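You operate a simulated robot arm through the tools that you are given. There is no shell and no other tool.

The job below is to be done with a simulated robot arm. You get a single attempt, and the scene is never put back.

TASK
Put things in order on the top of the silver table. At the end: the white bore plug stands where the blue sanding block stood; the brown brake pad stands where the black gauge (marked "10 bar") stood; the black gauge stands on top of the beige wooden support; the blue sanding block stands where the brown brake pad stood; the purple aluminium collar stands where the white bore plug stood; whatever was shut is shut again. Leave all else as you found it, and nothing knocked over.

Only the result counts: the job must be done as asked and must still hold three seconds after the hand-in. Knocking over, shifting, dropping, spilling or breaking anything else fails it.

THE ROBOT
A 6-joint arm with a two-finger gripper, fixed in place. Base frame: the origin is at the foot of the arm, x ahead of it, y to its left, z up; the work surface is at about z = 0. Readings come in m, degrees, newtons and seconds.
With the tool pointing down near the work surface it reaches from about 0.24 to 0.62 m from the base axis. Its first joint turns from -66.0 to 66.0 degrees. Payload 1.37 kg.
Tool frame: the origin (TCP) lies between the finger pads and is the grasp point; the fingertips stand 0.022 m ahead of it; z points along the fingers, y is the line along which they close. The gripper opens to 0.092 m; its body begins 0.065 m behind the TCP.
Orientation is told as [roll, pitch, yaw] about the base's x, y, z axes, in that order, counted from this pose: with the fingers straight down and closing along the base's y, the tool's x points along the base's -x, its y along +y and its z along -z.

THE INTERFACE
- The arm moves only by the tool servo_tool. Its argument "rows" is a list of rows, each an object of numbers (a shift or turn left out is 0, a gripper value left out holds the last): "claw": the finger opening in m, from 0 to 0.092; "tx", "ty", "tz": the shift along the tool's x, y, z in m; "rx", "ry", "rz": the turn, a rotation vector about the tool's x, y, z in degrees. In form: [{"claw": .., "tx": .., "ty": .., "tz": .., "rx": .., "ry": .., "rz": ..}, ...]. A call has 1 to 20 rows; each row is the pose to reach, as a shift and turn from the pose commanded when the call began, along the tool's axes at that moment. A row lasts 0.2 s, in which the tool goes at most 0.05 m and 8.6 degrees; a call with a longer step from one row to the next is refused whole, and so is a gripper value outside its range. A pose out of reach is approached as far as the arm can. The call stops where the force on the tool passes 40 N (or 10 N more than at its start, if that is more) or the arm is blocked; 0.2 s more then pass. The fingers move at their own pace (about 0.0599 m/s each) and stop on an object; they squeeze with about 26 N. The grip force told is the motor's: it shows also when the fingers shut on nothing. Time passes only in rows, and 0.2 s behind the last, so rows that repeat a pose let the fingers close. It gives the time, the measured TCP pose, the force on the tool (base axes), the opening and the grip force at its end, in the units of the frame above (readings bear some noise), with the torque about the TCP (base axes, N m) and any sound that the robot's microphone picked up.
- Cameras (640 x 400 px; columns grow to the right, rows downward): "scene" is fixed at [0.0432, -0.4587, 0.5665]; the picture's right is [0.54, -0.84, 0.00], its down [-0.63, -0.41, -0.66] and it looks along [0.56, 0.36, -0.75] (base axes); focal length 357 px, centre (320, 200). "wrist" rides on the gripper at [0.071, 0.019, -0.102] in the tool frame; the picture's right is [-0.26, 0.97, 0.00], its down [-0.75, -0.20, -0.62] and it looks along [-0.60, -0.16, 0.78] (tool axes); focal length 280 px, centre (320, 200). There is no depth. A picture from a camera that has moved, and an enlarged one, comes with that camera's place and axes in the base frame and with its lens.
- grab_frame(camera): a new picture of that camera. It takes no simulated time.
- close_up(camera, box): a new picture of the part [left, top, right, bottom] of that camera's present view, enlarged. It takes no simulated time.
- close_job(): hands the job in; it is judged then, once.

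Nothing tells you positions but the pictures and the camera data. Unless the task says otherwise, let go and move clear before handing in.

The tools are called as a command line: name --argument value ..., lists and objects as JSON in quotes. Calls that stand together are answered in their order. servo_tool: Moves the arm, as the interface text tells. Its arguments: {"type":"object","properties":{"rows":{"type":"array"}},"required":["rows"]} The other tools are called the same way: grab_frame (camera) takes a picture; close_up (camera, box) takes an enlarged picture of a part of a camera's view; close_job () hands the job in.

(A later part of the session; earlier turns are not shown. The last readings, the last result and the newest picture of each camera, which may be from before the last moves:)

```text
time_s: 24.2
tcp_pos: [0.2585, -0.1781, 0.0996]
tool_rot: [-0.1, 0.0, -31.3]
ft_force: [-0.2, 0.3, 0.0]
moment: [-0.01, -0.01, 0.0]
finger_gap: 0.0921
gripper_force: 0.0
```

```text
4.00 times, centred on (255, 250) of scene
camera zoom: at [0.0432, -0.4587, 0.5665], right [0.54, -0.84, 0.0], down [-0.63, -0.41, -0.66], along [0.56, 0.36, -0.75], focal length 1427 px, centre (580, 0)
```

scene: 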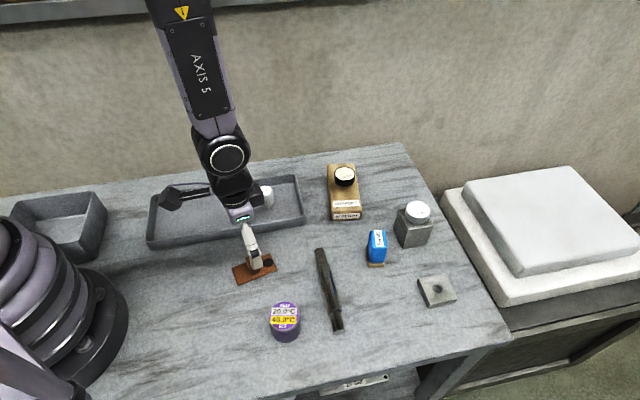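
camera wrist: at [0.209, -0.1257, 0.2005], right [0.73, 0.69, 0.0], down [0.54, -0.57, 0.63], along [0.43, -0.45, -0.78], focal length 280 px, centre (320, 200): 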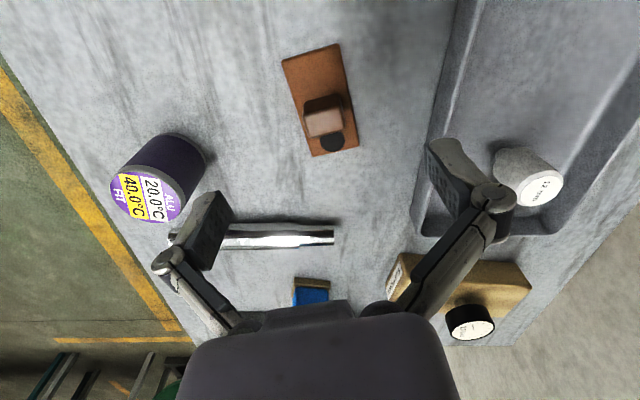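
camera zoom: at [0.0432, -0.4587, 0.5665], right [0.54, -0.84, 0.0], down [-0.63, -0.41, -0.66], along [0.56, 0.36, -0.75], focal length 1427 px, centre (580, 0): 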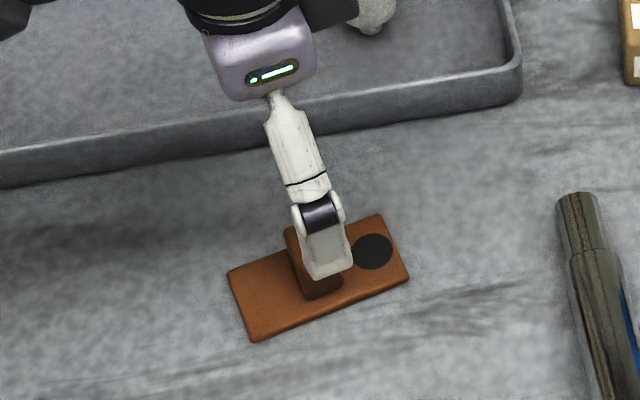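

The knob sits about 2–3 mm to one side of the tool axis. I'll correct that, descend to TCP z ≈ 0.033 and check before closing.

servo_tool --rows '[{"ty": 0.0026, "tz": 0.01}, {"ty": 0.0026, "tz": 0.025}, {"ty": 0.0026, "tz": 0.04}, {"ty": 0.0026, "tz": 0.052}, {"ty": 0.0026, "tz": 0.06}, {"ty": 0.0026, "tz": 0.065}, {"ty": 0.0026, "tz": 0.066}, {"ty": 0.0026, "tz": 0.066}]'

grab_frame --camera "wrist"

close_up --camera "scene" --box '[220, 200, 290, 300]'

```text
time_s: 26.0
tcp_pos: [0.2607, -0.1746, 0.0338]
tool_rot: [-0.1, 0.0, -31.3]
ft_force: [0.4, -0.5, -0.8]
moment: [0.01, 0.01, 0.02]
finger_gap: 0.0921
gripper_force: 0.0
```

```text
taken
camera wrist: at [0.2102, -0.1214, 0.1344], right [0.73, 0.69, 0.0], down [0.54, -0.57, 0.63], along [0.43, -0.45, -0.78], focal length 280 px, centre (320, 200)
```

wrist: 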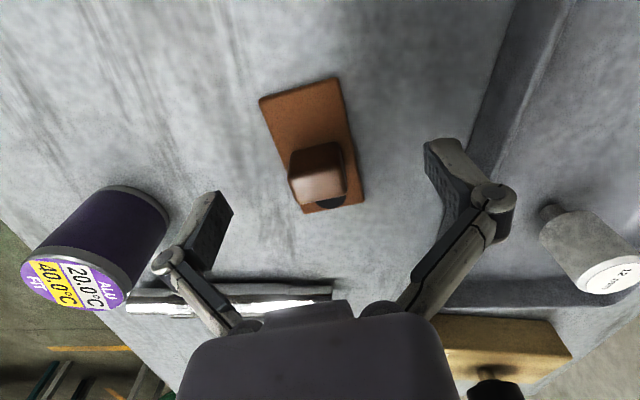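

```text
4.00 times, centred on (255, 250) of scene
camera zoom: at [0.0432, -0.4587, 0.5665], right [0.54, -0.84, 0.0], down [-0.63, -0.41, -0.66], along [0.56, 0.36, -0.75], focal length 1427 px, centre (580, 0)
```

zoom: 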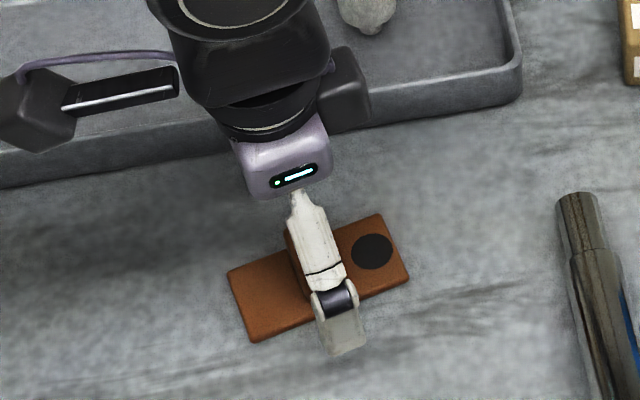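

close_up --camera "wrist" --box '[250, 70, 390, 230]'

```text
2.50 times, centred on (320, 150) of wrist
camera zoom: at [0.2102, -0.1214, 0.1344], right [0.73, 0.69, 0.0], down [0.54, -0.57, 0.63], along [0.43, -0.45, -0.78], focal length 701 px, centre (320, 325)
```

zoom: 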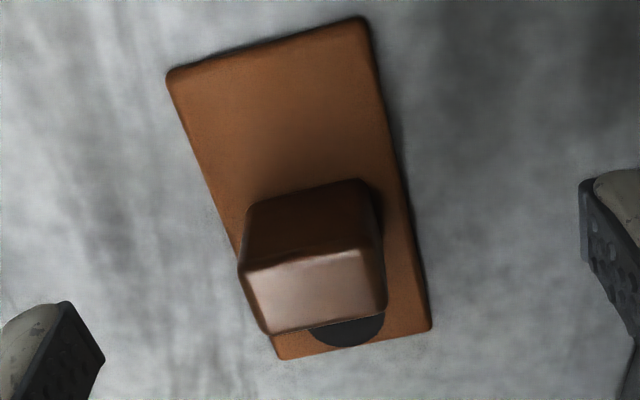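

servo_tool --rows '[{"tx": -0.0025, "ty": -0.0015}, {"tx": -0.0025, "ty": -0.0015, "claw": 0.07}, {"tx": -0.0025, "ty": -0.0015, "claw": 0.05}, {"tx": -0.0025, "ty": -0.0015, "claw": 0.035}, {"tx": -0.0025, "ty": -0.0015, "claw": 0.025}, {"tx": -0.0025, "ty": -0.0015, "claw": 0.015}, {"tx": -0.0025, "ty": -0.0015, "claw": 0.01}, {"tx": -0.0025, "ty": -0.0015, "claw": 0.01}]'

grab_frame --camera "wrist"

close_up --camera "scene" --box '[220, 200, 290, 300]'

```text
time_s: 27.8
tcp_pos: [0.2625, -0.1779, 0.0329]
tool_rot: [0.0, 0.0, -31.2]
ft_force: [0.8, 0.0, 2.6]
moment: [0.0, 0.03, 0.0]
finger_gap: 0.0247
gripper_force: 26.4
```

```text
taken
camera wrist: at [0.2116, -0.1242, 0.135], right [0.73, 0.69, 0.0], down [0.54, -0.57, 0.63], along [0.43, -0.45, -0.78], focal length 280 px, centre (320, 200)
```

wrist: 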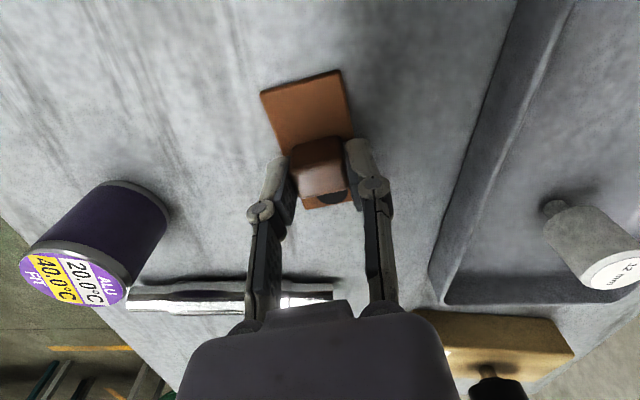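

```text
4.00 times, centred on (255, 250) of scene
camera zoom: at [0.0432, -0.4586, 0.5665], right [0.54, -0.84, 0.0], down [-0.63, -0.41, -0.66], along [0.56, 0.36, -0.75], focal length 1427 px, centre (580, 0)
```

zoom: 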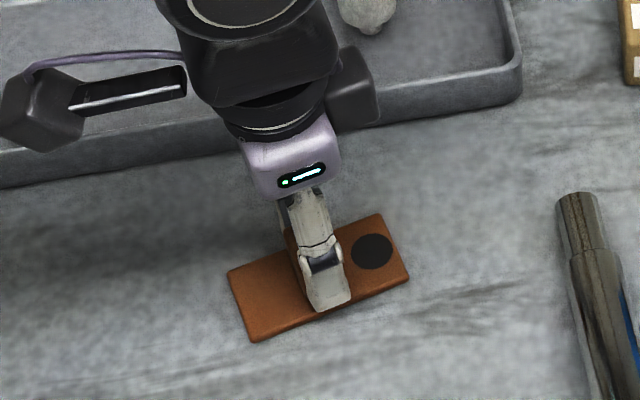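

The knob is gripped (25 mm) and the pad has not shifted. I'll lift slowly and check that the whole pad comes up level.

servo_tool --rows '[{"tz": -0.003}, {"tz": -0.008}, {"tz": -0.015}, {"tz": -0.022}, {"tz": -0.03}, {"tz": -0.03}]'

grab_frame --camera "wrist"

close_up --camera "scene" --box '[220, 200, 290, 300]'

```text
time_s: 29.2
tcp_pos: [0.2629, -0.1769, 0.0619]
tool_rot: [-0.1, 0.0, -31.3]
ft_force: [0.2, 0.1, -1.6]
moment: [-0.02, -0.01, -0.02]
finger_gap: 0.0251
gripper_force: 25.8
```

```text
taken
camera wrist: at [0.2121, -0.1242, 0.1639], right [0.73, 0.69, 0.0], down [0.54, -0.57, 0.63], along [0.43, -0.45, -0.78], focal length 280 px, centre (320, 200)
```

wrist: 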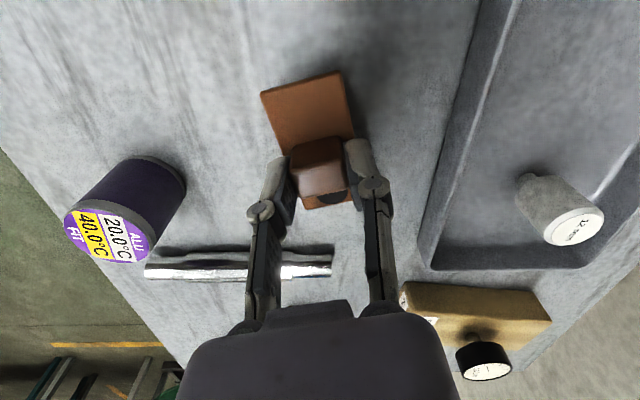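

```text
4.00 times, centred on (255, 250) of scene
camera zoom: at [0.0432, -0.4587, 0.5665], right [0.54, -0.84, 0.0], down [-0.63, -0.41, -0.66], along [0.56, 0.36, -0.75], focal length 1427 px, centre (580, 0)
```

zoom: 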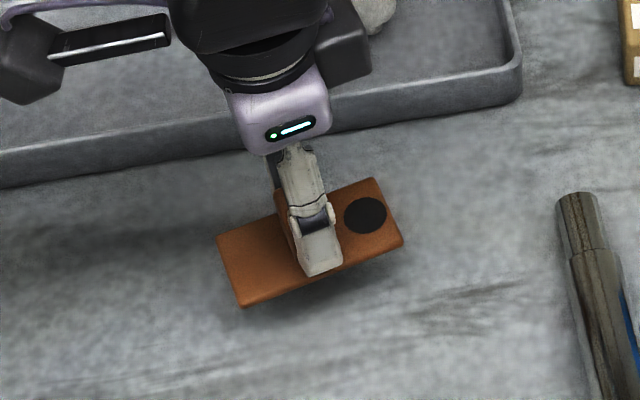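

The pad lifts level as one piece. I'll raise it and carry it over the empty gauge plate.

servo_tool --rows '[{"tz": -0.025}, {"tz": -0.055}, {"tz": -0.085}, {"tz": -0.09, "tx": -0.02, "ty": -0.0134}, {"tz": -0.09, "tx": -0.05, "ty": -0.0336}, {"tz": -0.09, "tx": -0.08, "ty": -0.0537}, {"tz": -0.09, "tx": -0.11, "ty": -0.0738}, {"tz": -0.09, "tx": -0.14, "ty": -0.094}, {"tz": -0.09, "tx": -0.17, "ty": -0.1141}, {"tz": -0.09, "tx": -0.2, "ty": -0.1342}, {"tz": -0.09, "tx": -0.23, "ty": -0.1543}, {"tz": -0.09, "tx": -0.255, "ty": -0.1711}, {"tz": -0.09, "tx": -0.266, "ty": -0.1785}, {"tz": -0.09, "tx": -0.266, "ty": -0.1785}, {"tz": -0.09, "tx": -0.266, "ty": -0.1785}]'

grab_frame --camera "wrist"

grab_frame --camera "scene"

```text
time_s: 32.4
tcp_pos: [0.3976, -0.4687, 0.1512]
tool_rot: [-0.1, -0.1, -31.3]
ft_force: [-0.4, -0.5, -0.4]
moment: [0.02, -0.01, -0.03]
finger_gap: 0.0251
gripper_force: 25.9
```

```text
taken
camera wrist: at [0.346, -0.4161, 0.2539], right [0.73, 0.69, 0.0], down [0.54, -0.57, 0.63], along [0.43, -0.45, -0.78], focal length 280 px, centre (320, 200)
```

wrist: 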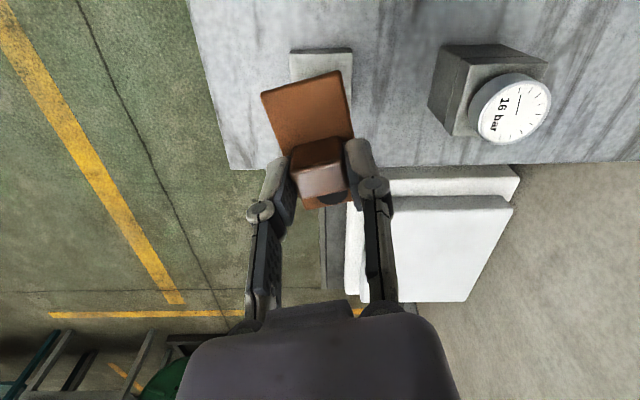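

```text
taken
```

scene: 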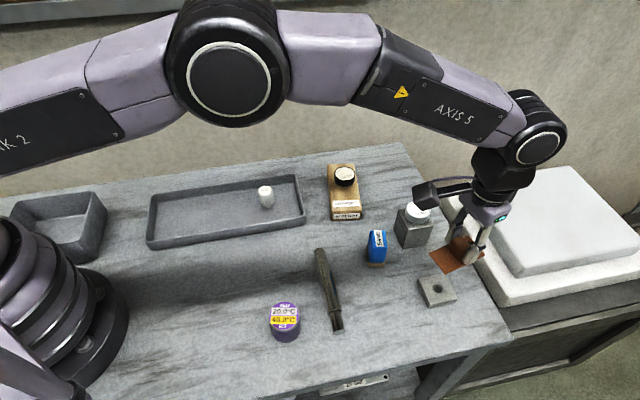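

servo_tool --rows '[{"tz": 0.02}, {"tz": 0.04}, {"tz": 0.06}, {"tz": 0.078}, {"tz": 0.089}, {"tz": 0.094}, {"tz": 0.094}, {"tz": 0.094}]'

grab_frame --camera "wrist"

close_up --camera "scene" --box '[390, 230, 490, 320]'

```text
time_s: 34.2
tcp_pos: [0.3977, -0.468, 0.0583]
tool_rot: [-0.1, 0.0, -31.2]
ft_force: [0.3, 0.2, -1.5]
moment: [0.03, -0.02, -0.01]
finger_gap: 0.025
gripper_force: 26.3
```

```text
taken
camera wrist: at [0.3474, -0.415, 0.16], right [0.73, 0.69, 0.0], down [0.54, -0.57, 0.63], along [0.43, -0.45, -0.78], focal length 280 px, centre (320, 200)
```

wrist: 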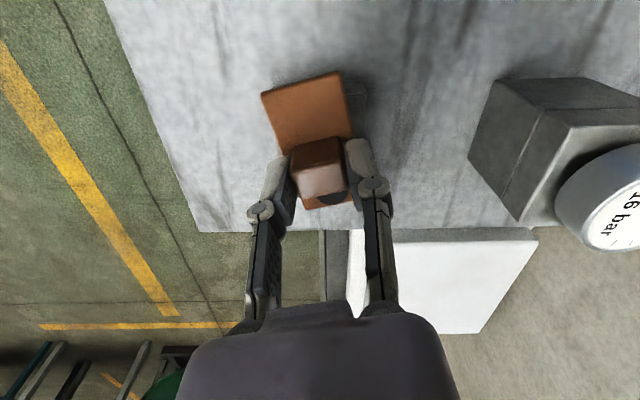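

```text
4.44 times, centred on (440, 275) of scene
camera zoom: at [0.0432, -0.4587, 0.5665], right [0.54, -0.84, 0.0], down [-0.63, -0.41, -0.66], along [0.56, 0.36, -0.75], focal length 1586 px, centre (-213, -133)
```

zoom: 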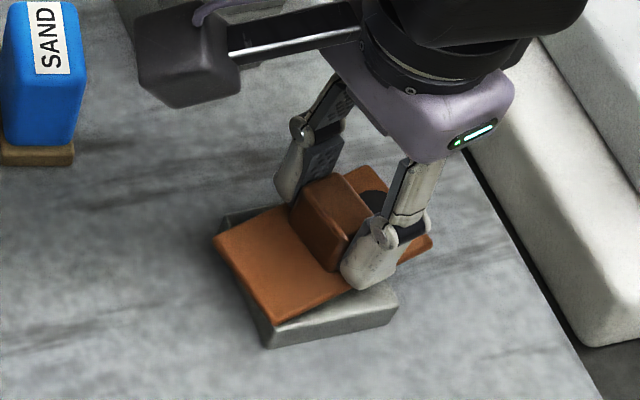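

servo_tool --rows '[{"tz": 0.002}, {"tz": 0.004}, {"tz": 0.006}, {"tz": 0.007}, {"tz": 0.007}]'

```text
time_s: 35.4
tcp_pos: [0.397, -0.4673, 0.0525]
tool_rot: [-0.1, 0.0, -31.3]
ft_force: [-0.2, 0.3, -0.1]
moment: [0.02, -0.02, 0.01]
finger_gap: 0.025
gripper_force: 26.0
```

servo_tool --rows '[{"tz": 0.001}, {"tz": 0.002}, {"tz": 0.003}, {"tz": 0.003}]'

```text
time_s: 36.4
tcp_pos: [0.3974, -0.4682, 0.0506]
tool_rot: [-0.1, -0.1, -31.3]
ft_force: [-8.0, 6.1, 13.9]
moment: [0.17, 0.21, 0.0]
finger_gap: 0.0251
gripper_force: 26.5
```

servo_tool --rows '[{"tz": -0.0005}, {"tz": -0.001}, {"tz": -0.001}]'

close_up --camera "scene" --box '[400, 240, 480, 320]'

close_up --camera "wrist" --box '[230, 50, 410, 230]'

```text
time_s: 37.2
tcp_pos: [0.3971, -0.4676, 0.0501]
tool_rot: [-0.1, -0.1, -31.3]
ft_force: [-6.8, 1.9, 8.5]
moment: [0.05, 0.2, 0.0]
finger_gap: 0.0251
gripper_force: 25.7
```

```text
5.00 times, centred on (440, 280) of scene
camera zoom: at [0.0432, -0.4586, 0.5665], right [0.54, -0.84, 0.0], down [-0.63, -0.41, -0.66], along [0.56, 0.36, -0.75], focal length 1784 px, centre (-280, -200)
```

zoom: 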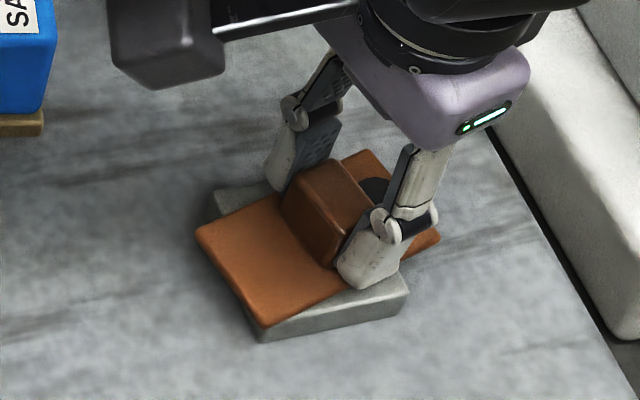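

```text
2.22 times, centred on (320, 140) of wrist
camera zoom: at [0.347, -0.4155, 0.152], right [0.73, 0.69, 0.0], down [0.54, -0.56, 0.63], along [0.43, -0.45, -0.78], focal length 623 px, centre (320, 333)
```

zoom: 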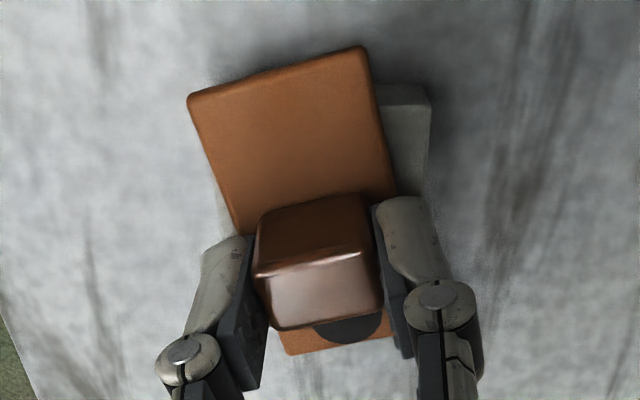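

servo_tool --rows '[{"tz": -0.0004}, {"tz": -0.0006}, {"tz": -0.0006}]'

```text
time_s: 38.0
tcp_pos: [0.3976, -0.4684, 0.0494]
tool_rot: [0.0, 0.0, -31.3]
ft_force: [-0.4, -0.2, 1.2]
moment: [-0.04, -0.06, -0.02]
finger_gap: 0.0251
gripper_force: 26.0
```

servo_tool --rows '[{"claw": 0.026}, {"claw": 0.028}, {"claw": 0.031}, {"claw": 0.036}, {"claw": 0.044}, {"claw": 0.052}, {"claw": 0.06}, {"claw": 0.06}]'

close_up --camera "scene" --box '[400, 240, 480, 320]'

close_up --camera "wrist" --box '[230, 50, 410, 230]'

```text
time_s: 39.8
tcp_pos: [0.3978, -0.4687, 0.0502]
tool_rot: [-0.2, 0.1, -31.2]
ft_force: [0.3, -0.5, 0.6]
moment: [-0.01, 0.0, 0.0]
finger_gap: 0.0598
gripper_force: 0.1
```

```text
5.00 times, centred on (440, 280) of scene
camera zoom: at [0.0432, -0.4587, 0.5665], right [0.54, -0.84, 0.0], down [-0.63, -0.41, -0.66], along [0.56, 0.36, -0.75], focal length 1784 px, centre (-280, -200)
```

zoom: 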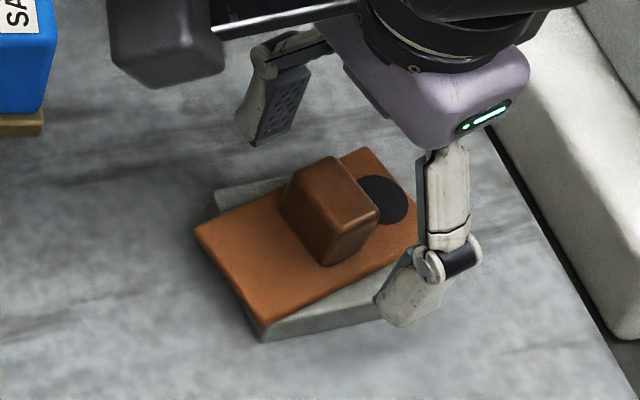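

```text
2.22 times, centred on (320, 140) of wrist
camera zoom: at [0.3471, -0.4152, 0.1523], right [0.73, 0.69, 0.0], down [0.54, -0.57, 0.63], along [0.43, -0.45, -0.78], focal length 623 px, centre (320, 333)
```

zoom: 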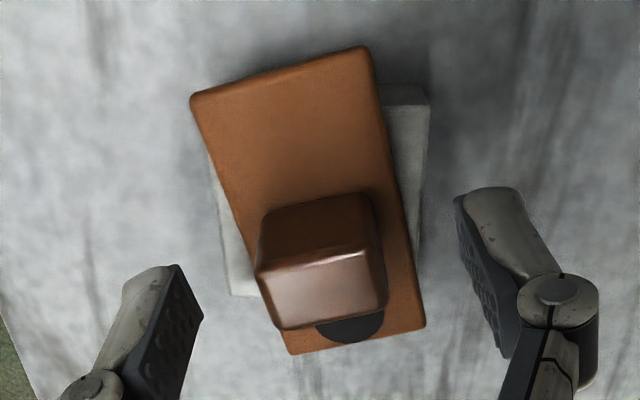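

The brake pad rests flat on the plate. I'll rise and move above the blue sanding block to measure it.

servo_tool --rows '[{"tz": -0.02}, {"tz": -0.045}, {"tz": -0.07}, {"tz": -0.095}, {"tz": -0.115, "claw": 0.092}, {"tz": -0.12, "tx": 0.014, "ty": 0.027}, {"tz": -0.12, "tx": 0.028, "ty": 0.054}, {"tz": -0.12, "tx": 0.042, "ty": 0.081}, {"tz": -0.12, "tx": 0.0567, "ty": 0.1075}, {"tz": -0.12, "tx": 0.0567, "ty": 0.1075}, {"tz": -0.12, "tx": 0.0567, "ty": 0.1075}]'

grab_frame --camera "wrist"

grab_frame --camera "scene"

```text
time_s: 42.2
tcp_pos: [0.404, -0.3476, 0.1716]
tool_rot: [0.0, 0.0, -31.2]
ft_force: [-0.3, 0.9, -0.2]
moment: [-0.03, -0.01, -0.01]
finger_gap: 0.0919
gripper_force: 0.0
```

```text
taken
camera wrist: at [0.3528, -0.2943, 0.2729], right [0.73, 0.69, 0.0], down [0.54, -0.57, 0.63], along [0.43, -0.45, -0.78], focal length 280 px, centre (320, 200)
```

wrist: 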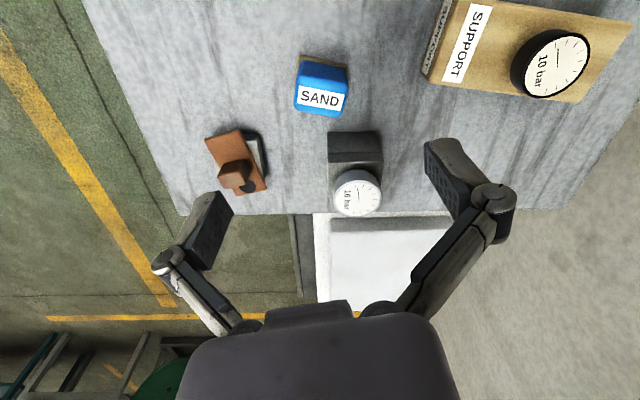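

```text
taken
```

scene: 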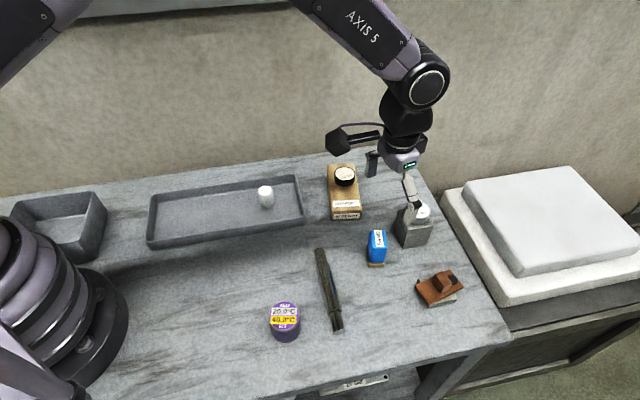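

close_up --camera "wrist" --box '[270, 30, 390, 140]'

close_up --camera "scene" --box '[355, 220, 405, 275]'

close_up --camera "scene" --box '[410, 260, 475, 315]'

```text
3.64 times, centred on (330, 85) of wrist
camera zoom: at [0.3528, -0.2943, 0.2729], right [0.73, 0.69, 0.0], down [0.54, -0.57, 0.63], along [0.43, -0.45, -0.78], focal length 1020 px, centre (284, 618)
```

zoom: 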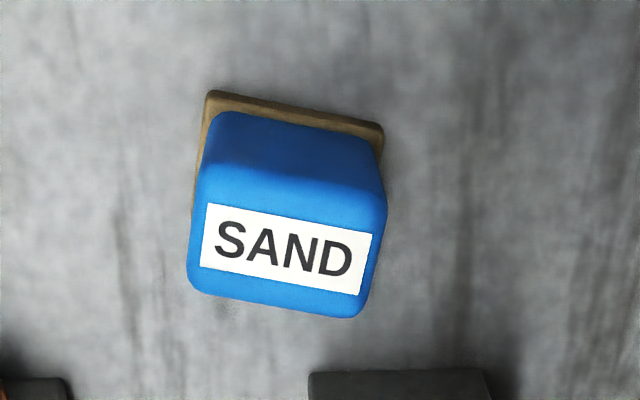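

```text
7.27 times, centred on (380, 248) of scene
camera zoom: at [0.0433, -0.4586, 0.5665], right [0.54, -0.84, 0.0], down [-0.63, -0.41, -0.66], along [0.56, 0.36, -0.75], focal length 2595 px, centre (-116, -146)
```

zoom: 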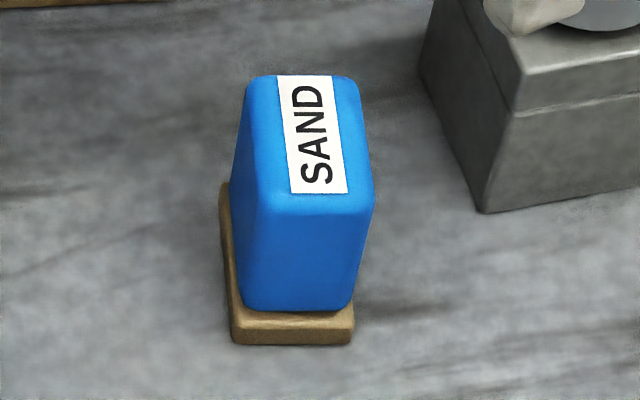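

```text
7.27 times, centred on (442, 288) of scene
camera zoom: at [0.0433, -0.4586, 0.5665], right [0.54, -0.84, 0.0], down [-0.63, -0.41, -0.66], along [0.56, 0.36, -0.75], focal length 2595 px, centre (-571, -436)
```

zoom: 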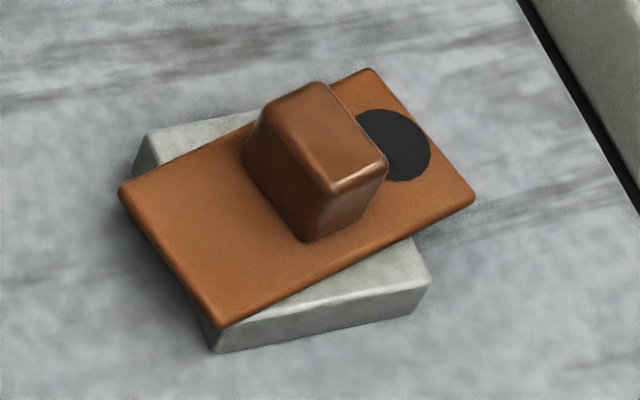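

The sanding block is centred at about (0.404, -0.3476), 55 mm tall, its long side along 34°. I'll turn the gripper to close on its long ends (away from the tall gauge) and go lower.

servo_tool --rows '[{"rz": 8, "claw": 0.075}, {"rz": 16}, {"rz": 24.6}, {"rz": 24.6, "tz": 0.02}, {"rz": 24.6, "tz": 0.04}, {"rz": 24.6, "tz": 0.06}, {"rz": 24.6, "tz": 0.07}, {"rz": 24.6, "tz": 0.07}, {"rz": 24.6, "tz": 0.07}]'

grab_frame --camera "wrist"

close_up --camera "scene" --box '[340, 170, 450, 280]'

```text
time_s: 44.2
tcp_pos: [0.4039, -0.3461, 0.0996]
tool_rot: [-0.1, -0.1, -55.8]
ft_force: [0.4, -0.5, -0.9]
moment: [0.02, 0.01, 0.04]
finger_gap: 0.075
gripper_force: 0.0
```

```text
taken
camera wrist: at [0.3799, -0.2771, 0.2021], right [0.95, 0.32, 0.0], down [0.25, -0.74, 0.63], along [0.2, -0.59, -0.78], focal length 280 px, centre (320, 200)
```

wrist: 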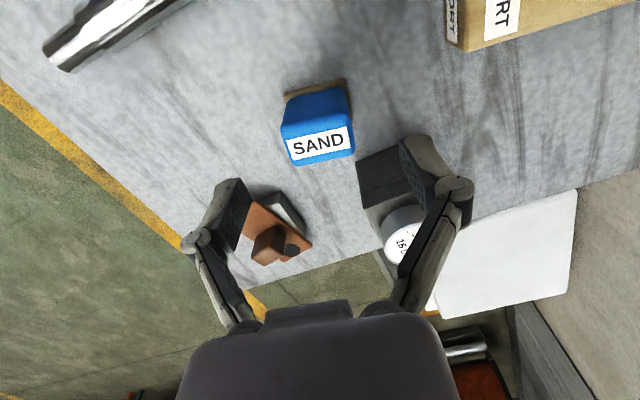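

```text
3.64 times, centred on (395, 225) of scene
camera zoom: at [0.0432, -0.4587, 0.5665], right [0.54, -0.84, 0.0], down [-0.63, -0.41, -0.66], along [0.56, 0.36, -0.75], focal length 1298 px, centre (47, 109)
```

zoom: 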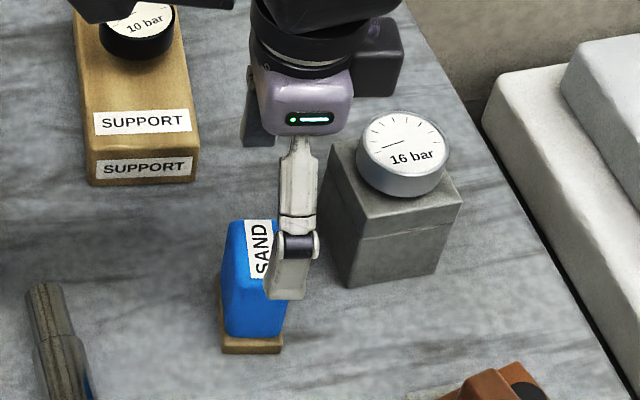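

close_up --camera "wrist" --box '[260, 60, 380, 180]'

```text
3.33 times, centred on (320, 120) of wrist
camera zoom: at [0.3799, -0.2771, 0.2021], right [0.95, 0.32, 0.0], down [0.25, -0.74, 0.63], along [0.2, -0.59, -0.78], focal length 935 px, centre (320, 467)
```

zoom: 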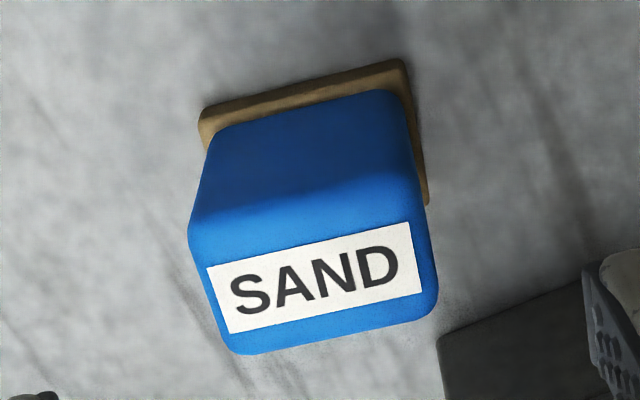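

Aligned within about 1 mm. I'll descend to TCP z ≈ 0.037 and grip.

servo_tool --rows '[{"tz": 0.015}, {"tz": 0.03}, {"tz": 0.044}, {"tz": 0.055}, {"tz": 0.061}, {"tz": 0.0625}, {"tz": 0.0625}, {"tz": 0.0625}]'

grab_frame --camera "wrist"

close_up --camera "scene" --box '[340, 170, 450, 280]'

```text
time_s: 46.0
tcp_pos: [0.4048, -0.3479, 0.0384]
tool_rot: [-0.1, -0.1, -55.9]
ft_force: [-0.1, -0.1, 0.3]
moment: [-0.02, -0.01, 0.04]
finger_gap: 0.075
gripper_force: 0.1
```

```text
taken
camera wrist: at [0.3803, -0.2776, 0.1397], right [0.95, 0.32, 0.0], down [0.25, -0.74, 0.63], along [0.2, -0.59, -0.78], focal length 280 px, centre (320, 200)
```

wrist: 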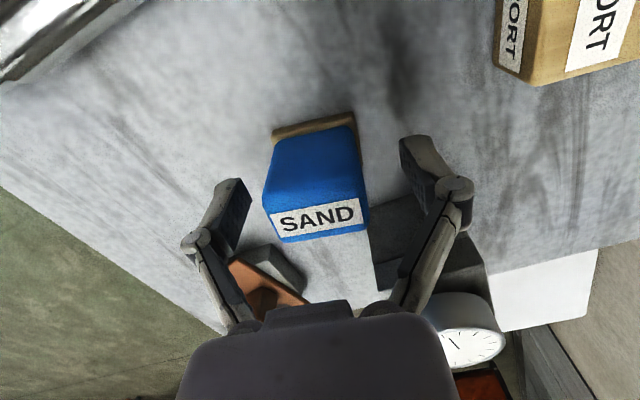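

```text
3.64 times, centred on (395, 225) of scene
camera zoom: at [0.0432, -0.4587, 0.5665], right [0.54, -0.84, 0.0], down [-0.63, -0.41, -0.66], along [0.56, 0.36, -0.75], focal length 1298 px, centre (47, 109)
```

zoom: 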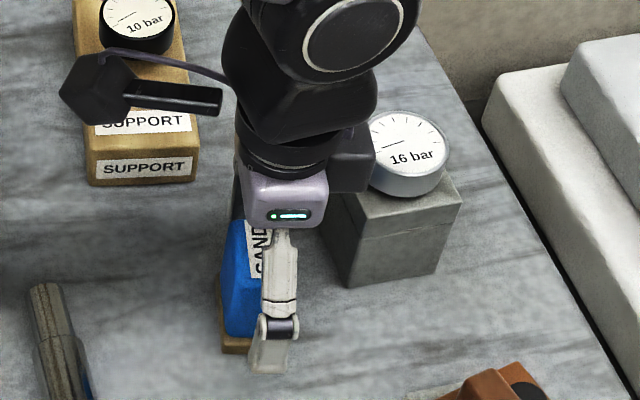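

servo_tool --rows '[{"claw": 0.06}, {"claw": 0.05}, {"claw": 0.042}, {"claw": 0.035}, {"claw": 0.025}, {"claw": 0.025}, {"claw": 0.025}]'

grab_frame --camera "wrist"

```text
time_s: 47.6
tcp_pos: [0.4041, -0.3471, 0.038]
tool_rot: [-0.1, -0.1, -55.9]
ft_force: [-2.5, -1.4, 4.8]
moment: [0.02, 0.08, -0.04]
finger_gap: 0.0394
gripper_force: 26.4
```

```text
taken
camera wrist: at [0.3803, -0.2777, 0.14], right [0.95, 0.32, 0.0], down [0.25, -0.74, 0.63], along [0.2, -0.59, -0.78], focal length 280 px, centre (320, 200)
```

wrist: 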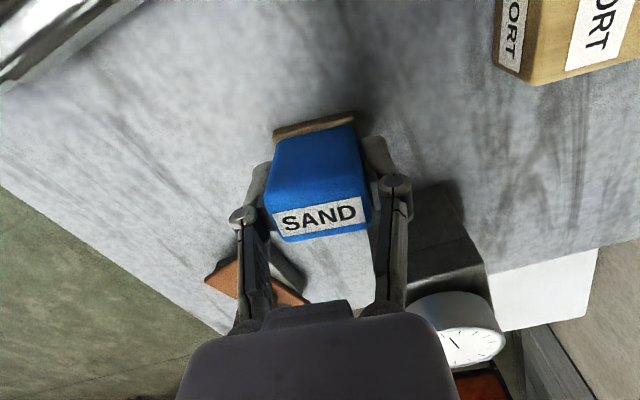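

Gripped (39 mm). I'll lift a few millimetres and verify that the wooden base comes with it.

servo_tool --rows '[{"tz": -0.003}, {"tz": -0.008}, {"tz": -0.015}, {"tz": -0.022}, {"tz": -0.03}, {"tz": -0.03}]'

close_up --camera "scene" --box '[340, 190, 430, 290]'

grab_frame --camera "wrist"

```text
time_s: 49.0
tcp_pos: [0.4044, -0.346, 0.0672]
tool_rot: [-0.1, -0.1, -55.9]
ft_force: [-0.6, 0.6, -1.1]
moment: [-0.01, 0.0, 0.02]
finger_gap: 0.0393
gripper_force: 25.9
```

```text
4.00 times, centred on (385, 240) of scene
camera zoom: at [0.0432, -0.4587, 0.5665], right [0.54, -0.84, 0.0], down [-0.63, -0.41, -0.66], along [0.56, 0.36, -0.75], focal length 1427 px, centre (60, 40)
```

zoom: 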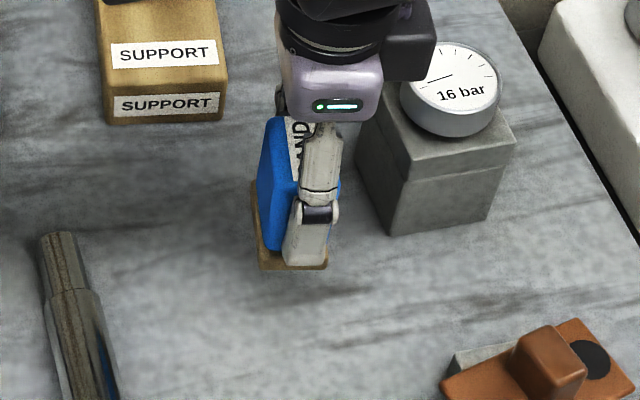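

```text
taken
camera wrist: at [0.381, -0.2774, 0.1701], right [0.95, 0.32, 0.0], down [0.25, -0.74, 0.63], along [0.2, -0.59, -0.78], focal length 280 px, centre (320, 200)
```

wrist: 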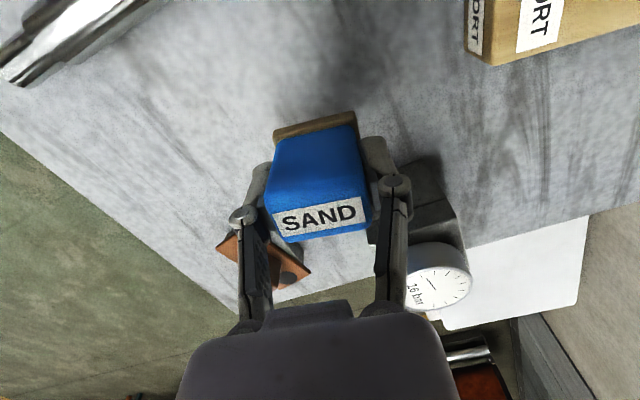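

The whole block lifts together. I'll raise it and carry it to where the brake pad stood, (0.260, -0.177).

servo_tool --rows '[{"tz": -0.025}, {"tz": -0.055}, {"tz": -0.075}, {"tz": -0.08, "tx": 0.02, "ty": -0.0022}, {"tz": -0.08, "tx": 0.05, "ty": -0.0055}, {"tz": -0.08, "tx": 0.085, "ty": -0.0093}, {"tz": -0.08, "tx": 0.12, "ty": -0.0131}, {"tz": -0.08, "tx": 0.155, "ty": -0.017}, {"tz": -0.08, "tx": 0.19, "ty": -0.0208}, {"tz": -0.08, "tx": 0.215, "ty": -0.0236}, {"tz": -0.08, "tx": 0.2218, "ty": -0.0243}, {"tz": -0.08, "tx": 0.2218, "ty": -0.0243}, {"tz": -0.08, "tx": 0.2218, "ty": -0.0243}]'

grab_frame --camera "wrist"

grab_frame --camera "scene"

```text
time_s: 51.8
tcp_pos: [0.2591, -0.1772, 0.1481]
tool_rot: [0.0, -0.1, -55.9]
ft_force: [-0.2, -0.6, -0.2]
moment: [0.05, -0.04, 0.03]
finger_gap: 0.0393
gripper_force: 25.6
```

```text
taken
camera wrist: at [0.236, -0.1078, 0.2497], right [0.95, 0.32, 0.0], down [0.25, -0.74, 0.63], along [0.2, -0.59, -0.78], focal length 280 px, centre (320, 200)
```

wrist: 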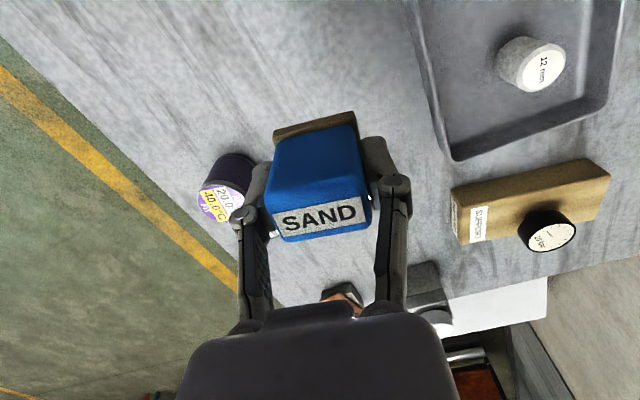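

```text
taken
```

scene: 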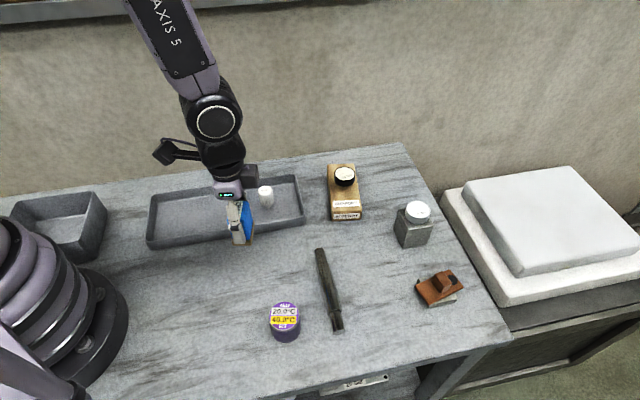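

servo_tool --rows '[{"tz": 0.02}, {"tz": 0.042}, {"tz": 0.064}, {"tz": 0.084}, {"tz": 0.097}, {"tz": 0.104}, {"tz": 0.106}, {"tz": 0.106}]'

close_up --camera "scene" --box '[200, 180, 300, 300]'

```text
time_s: 53.6
tcp_pos: [0.2595, -0.1773, 0.0434]
tool_rot: [-0.1, -0.1, -55.8]
ft_force: [0.4, -0.2, -0.7]
moment: [-0.01, -0.02, 0.01]
finger_gap: 0.0393
gripper_force: 26.0
```

```text
3.33 times, centred on (250, 240) of scene
camera zoom: at [0.0432, -0.4587, 0.5665], right [0.54, -0.84, 0.0], down [-0.63, -0.41, -0.66], along [0.56, 0.36, -0.75], focal length 1189 px, centre (553, 67)
```

zoom: 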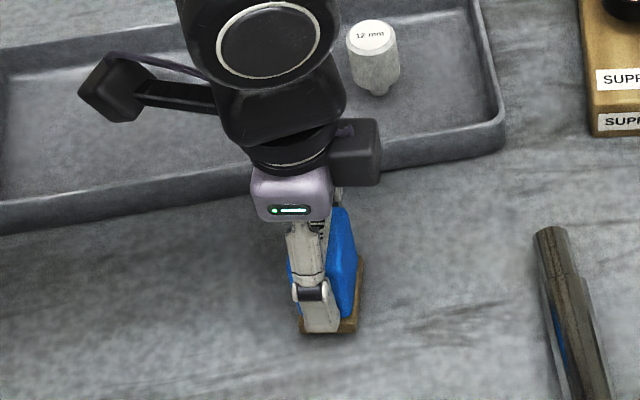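

servo_tool --rows '[{"tz": 0.0015}, {"tz": 0.003}, {"tz": 0.004}, {"tz": 0.004}]'

```text
time_s: 54.6
tcp_pos: [0.2615, -0.1763, 0.0384]
tool_rot: [-0.1, -0.1, -55.9]
ft_force: [0.5, 2.2, 7.3]
moment: [0.12, 0.0, -0.03]
finger_gap: 0.0393
gripper_force: 25.7
```

servo_tool --rows '[{"tz": -0.0004}, {"tz": -0.0006}, {"tz": -0.0006}]'

```text
time_s: 55.4
tcp_pos: [0.2607, -0.1767, 0.0401]
tool_rot: [-0.1, 0.0, -56.0]
ft_force: [0.4, 0.6, -0.4]
moment: [0.03, -0.01, 0.02]
finger_gap: 0.0392
gripper_force: 26.1
```

servo_tool --rows '[{"tz": -0.0001, "claw": 0.04}, {"claw": 0.042}, {"claw": 0.045}, {"claw": 0.05}, {"claw": 0.057}, {"claw": 0.065}, {"claw": 0.075}, {"claw": 0.075}]'

close_up --camera "scene" --box '[200, 180, 300, 300]'

grab_frame --camera "wrist"

```text
time_s: 57.2
tcp_pos: [0.2608, -0.1773, 0.0388]
tool_rot: [-0.1, -0.1, -55.9]
ft_force: [0.1, -0.3, -0.5]
moment: [-0.02, 0.01, -0.03]
finger_gap: 0.0749
gripper_force: 0.0
```

```text
3.33 times, centred on (250, 240) of scene
camera zoom: at [0.0432, -0.4587, 0.5665], right [0.54, -0.84, 0.0], down [-0.63, -0.41, -0.66], along [0.56, 0.36, -0.75], focal length 1189 px, centre (553, 67)
```

zoom: 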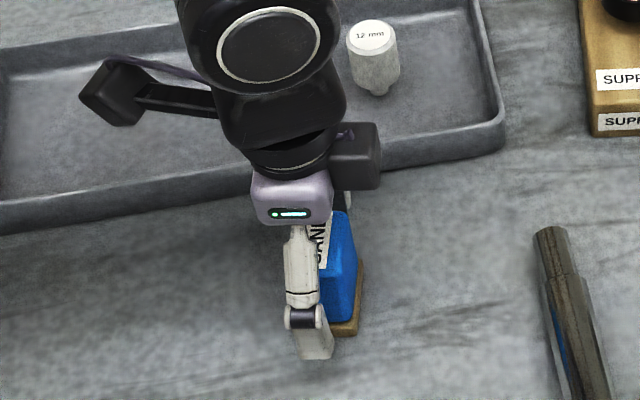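

```text
taken
camera wrist: at [0.2362, -0.108, 0.141], right [0.95, 0.32, 0.0], down [0.25, -0.74, 0.63], along [0.2, -0.59, -0.78], focal length 280 px, centre (320, 200)
```

wrist: 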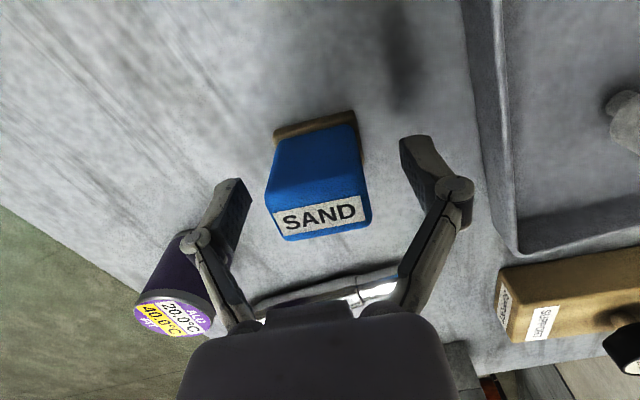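

The sanding block stands where the pad was. I'll rise and move above the white plug in the tray, about (0.393, -0.10).

servo_tool --rows '[{"tz": -0.02}, {"tz": -0.05}, {"tz": -0.08}, {"tz": -0.11}, {"tz": -0.13}, {"tz": -0.13, "tx": -0.002, "ty": 0.03}, {"tz": -0.13, "tx": -0.004, "ty": 0.06}, {"tz": -0.13, "tx": -0.006, "ty": 0.09}, {"tz": -0.13, "tx": -0.008, "ty": 0.12}, {"tz": -0.13, "tx": -0.0102, "ty": 0.1525}, {"tz": -0.13, "tx": -0.0102, "ty": 0.1525}, {"tz": -0.13, "tx": -0.0102, "ty": 0.1525}]'

grab_frame --camera "wrist"

grab_frame --camera "scene"

```text
time_s: 59.8
tcp_pos: [0.3924, -0.0984, 0.1694]
tool_rot: [0.0, -0.1, -55.9]
ft_force: [0.2, -1.5, -0.1]
moment: [0.01, -0.02, 0.0]
finger_gap: 0.0749
gripper_force: 0.0
```

```text
taken
camera wrist: at [0.3687, -0.03, 0.2705], right [0.95, 0.32, 0.0], down [0.25, -0.74, 0.63], along [0.2, -0.59, -0.78], focal length 280 px, centre (320, 200)
```

wrist: 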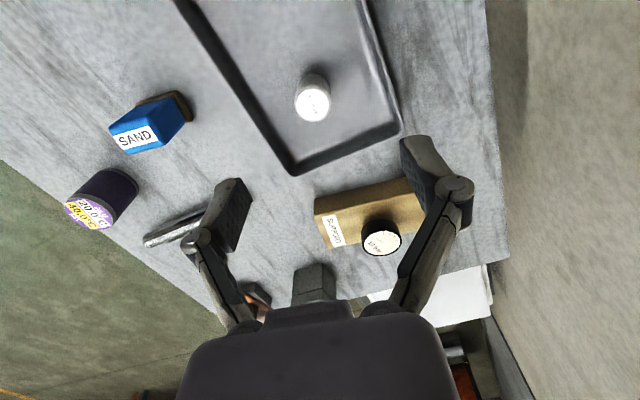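

```text
taken
```

scene: 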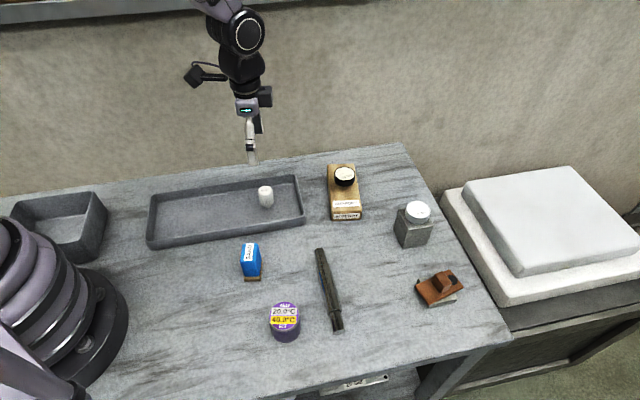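

close_up --camera "wrist" --box '[250, 30, 420, 180]'

close_up --camera "wrist" --box '[280, 60, 350, 130]'

close_up --camera "scene" --box '[240, 165, 310, 220]'

close_up --camera "scene" --box '[315, 150, 375, 225]'

```text
2.67 times, centred on (335, 105) of wrist
camera zoom: at [0.3687, -0.03, 0.2705], right [0.95, 0.32, 0.0], down [0.25, -0.74, 0.63], along [0.2, -0.59, -0.78], focal length 748 px, centre (280, 453)
```

zoom: 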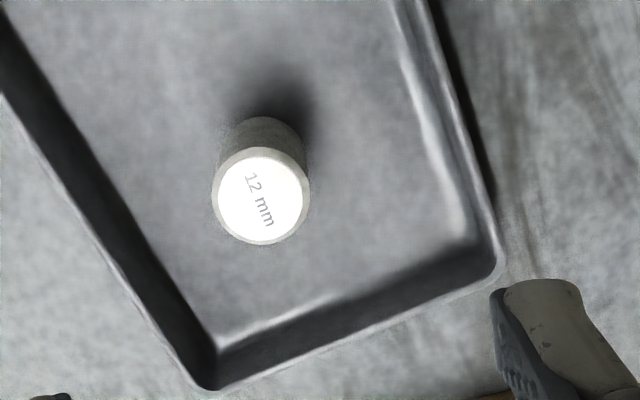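

```text
5.71 times, centred on (315, 95) of wrist
camera zoom: at [0.3687, -0.03, 0.2705], right [0.95, 0.32, 0.0], down [0.25, -0.74, 0.63], along [0.2, -0.59, -0.78], focal length 1602 px, centre (349, 800)
```

zoom: 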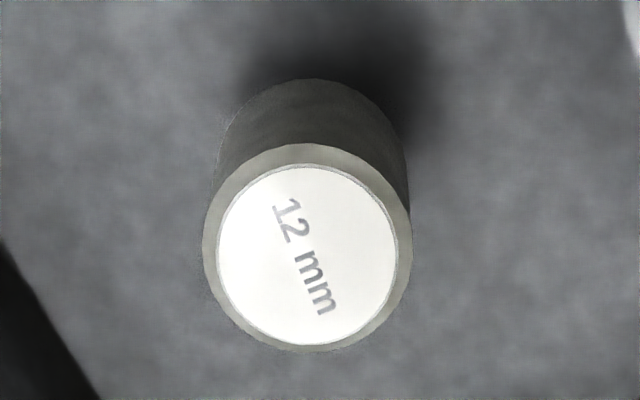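

```text
7.27 times, centred on (275, 192) of scene
camera zoom: at [0.0433, -0.4586, 0.5665], right [0.54, -0.84, 0.0], down [-0.63, -0.41, -0.66], along [0.56, 0.36, -0.75], focal length 2595 px, centre (647, 254)
```

zoom: 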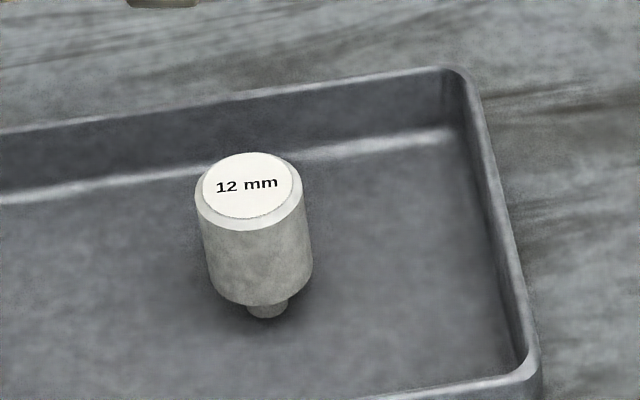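

```text
5.33 times, centred on (345, 188) of scene
camera zoom: at [0.0433, -0.4586, 0.5665], right [0.54, -0.84, 0.0], down [-0.63, -0.41, -0.66], along [0.56, 0.36, -0.75], focal length 1903 px, centre (187, 267)
```

zoom: 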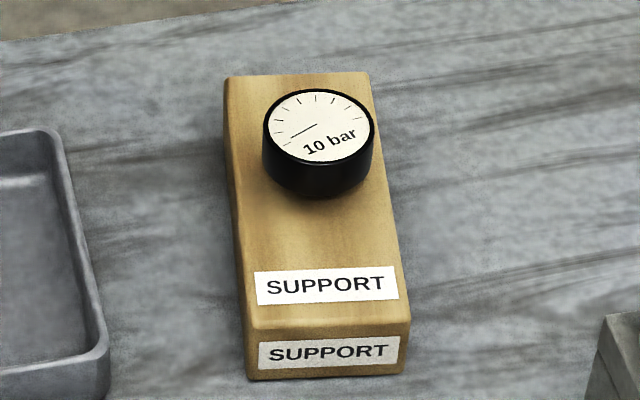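

The plug (29 mm wide, top z ≈ 0.052) stands upright on its stem at about (0.388, -0.1045). I'll narrow the fingers, centre on it and descend partway to check.

servo_tool --rows '[{"tx": -0.001, "ty": -0.003, "claw": 0.056}, {"tx": -0.0023, "ty": -0.0068}, {"tx": -0.0023, "ty": -0.0068, "tz": 0.02}, {"tx": -0.0023, "ty": -0.0068, "tz": 0.045}, {"tx": -0.0023, "ty": -0.0068, "tz": 0.065}, {"tx": -0.0023, "ty": -0.0068, "tz": 0.072}, {"tx": -0.0023, "ty": -0.0068, "tz": 0.072}, {"tx": -0.0023, "ty": -0.0068, "tz": 0.072}]'

grab_frame --camera "wrist"

close_up --camera "wrist" --box '[270, 80, 370, 180]'

close_up --camera "scene" --box '[220, 140, 320, 230]'

```text
time_s: 61.6
tcp_pos: [0.3873, -0.1045, 0.0976]
tool_rot: [-0.1, 0.0, -55.9]
ft_force: [0.4, 0.6, 0.3]
moment: [-0.01, 0.0, -0.02]
finger_gap: 0.056
gripper_force: 0.0
```

```text
taken
camera wrist: at [0.3638, -0.035, 0.1988], right [0.95, 0.32, 0.0], down [0.25, -0.74, 0.63], along [0.2, -0.59, -0.78], focal length 280 px, centre (320, 200)
```

wrist: 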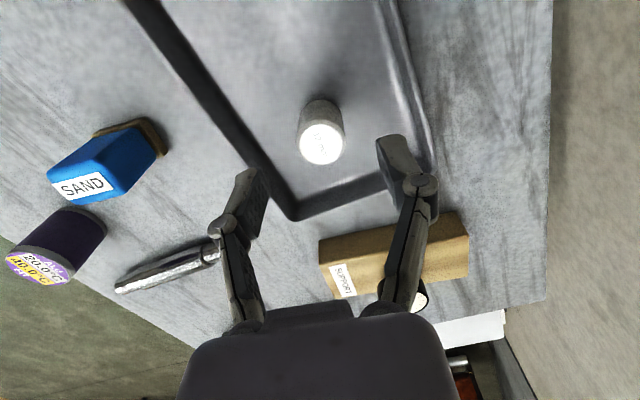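

```text
4.00 times, centred on (320, 130) of wrist
camera zoom: at [0.3638, -0.035, 0.1988], right [0.95, 0.32, 0.0], down [0.25, -0.74, 0.63], along [0.2, -0.59, -0.78], focal length 1122 px, centre (320, 480)
```

zoom: 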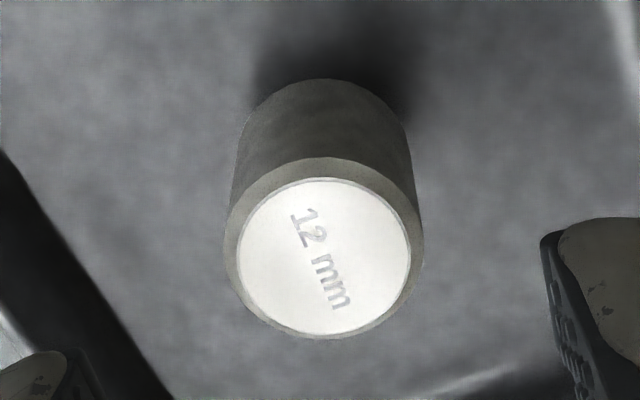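

```text
4.44 times, centred on (270, 185) of scene
camera zoom: at [0.0432, -0.4587, 0.5665], right [0.54, -0.84, 0.0], down [-0.63, -0.41, -0.66], along [0.56, 0.36, -0.75], focal length 1586 px, centre (542, 267)
```

zoom: 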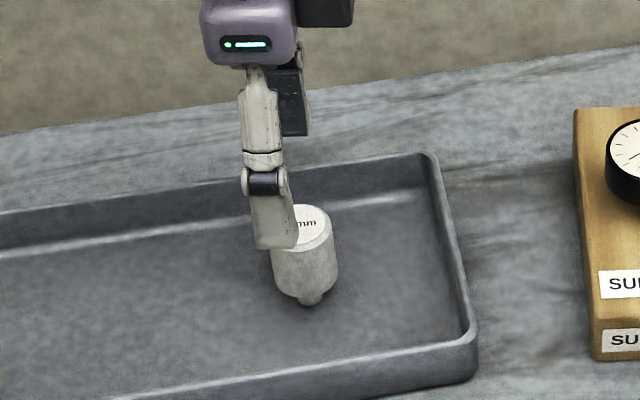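

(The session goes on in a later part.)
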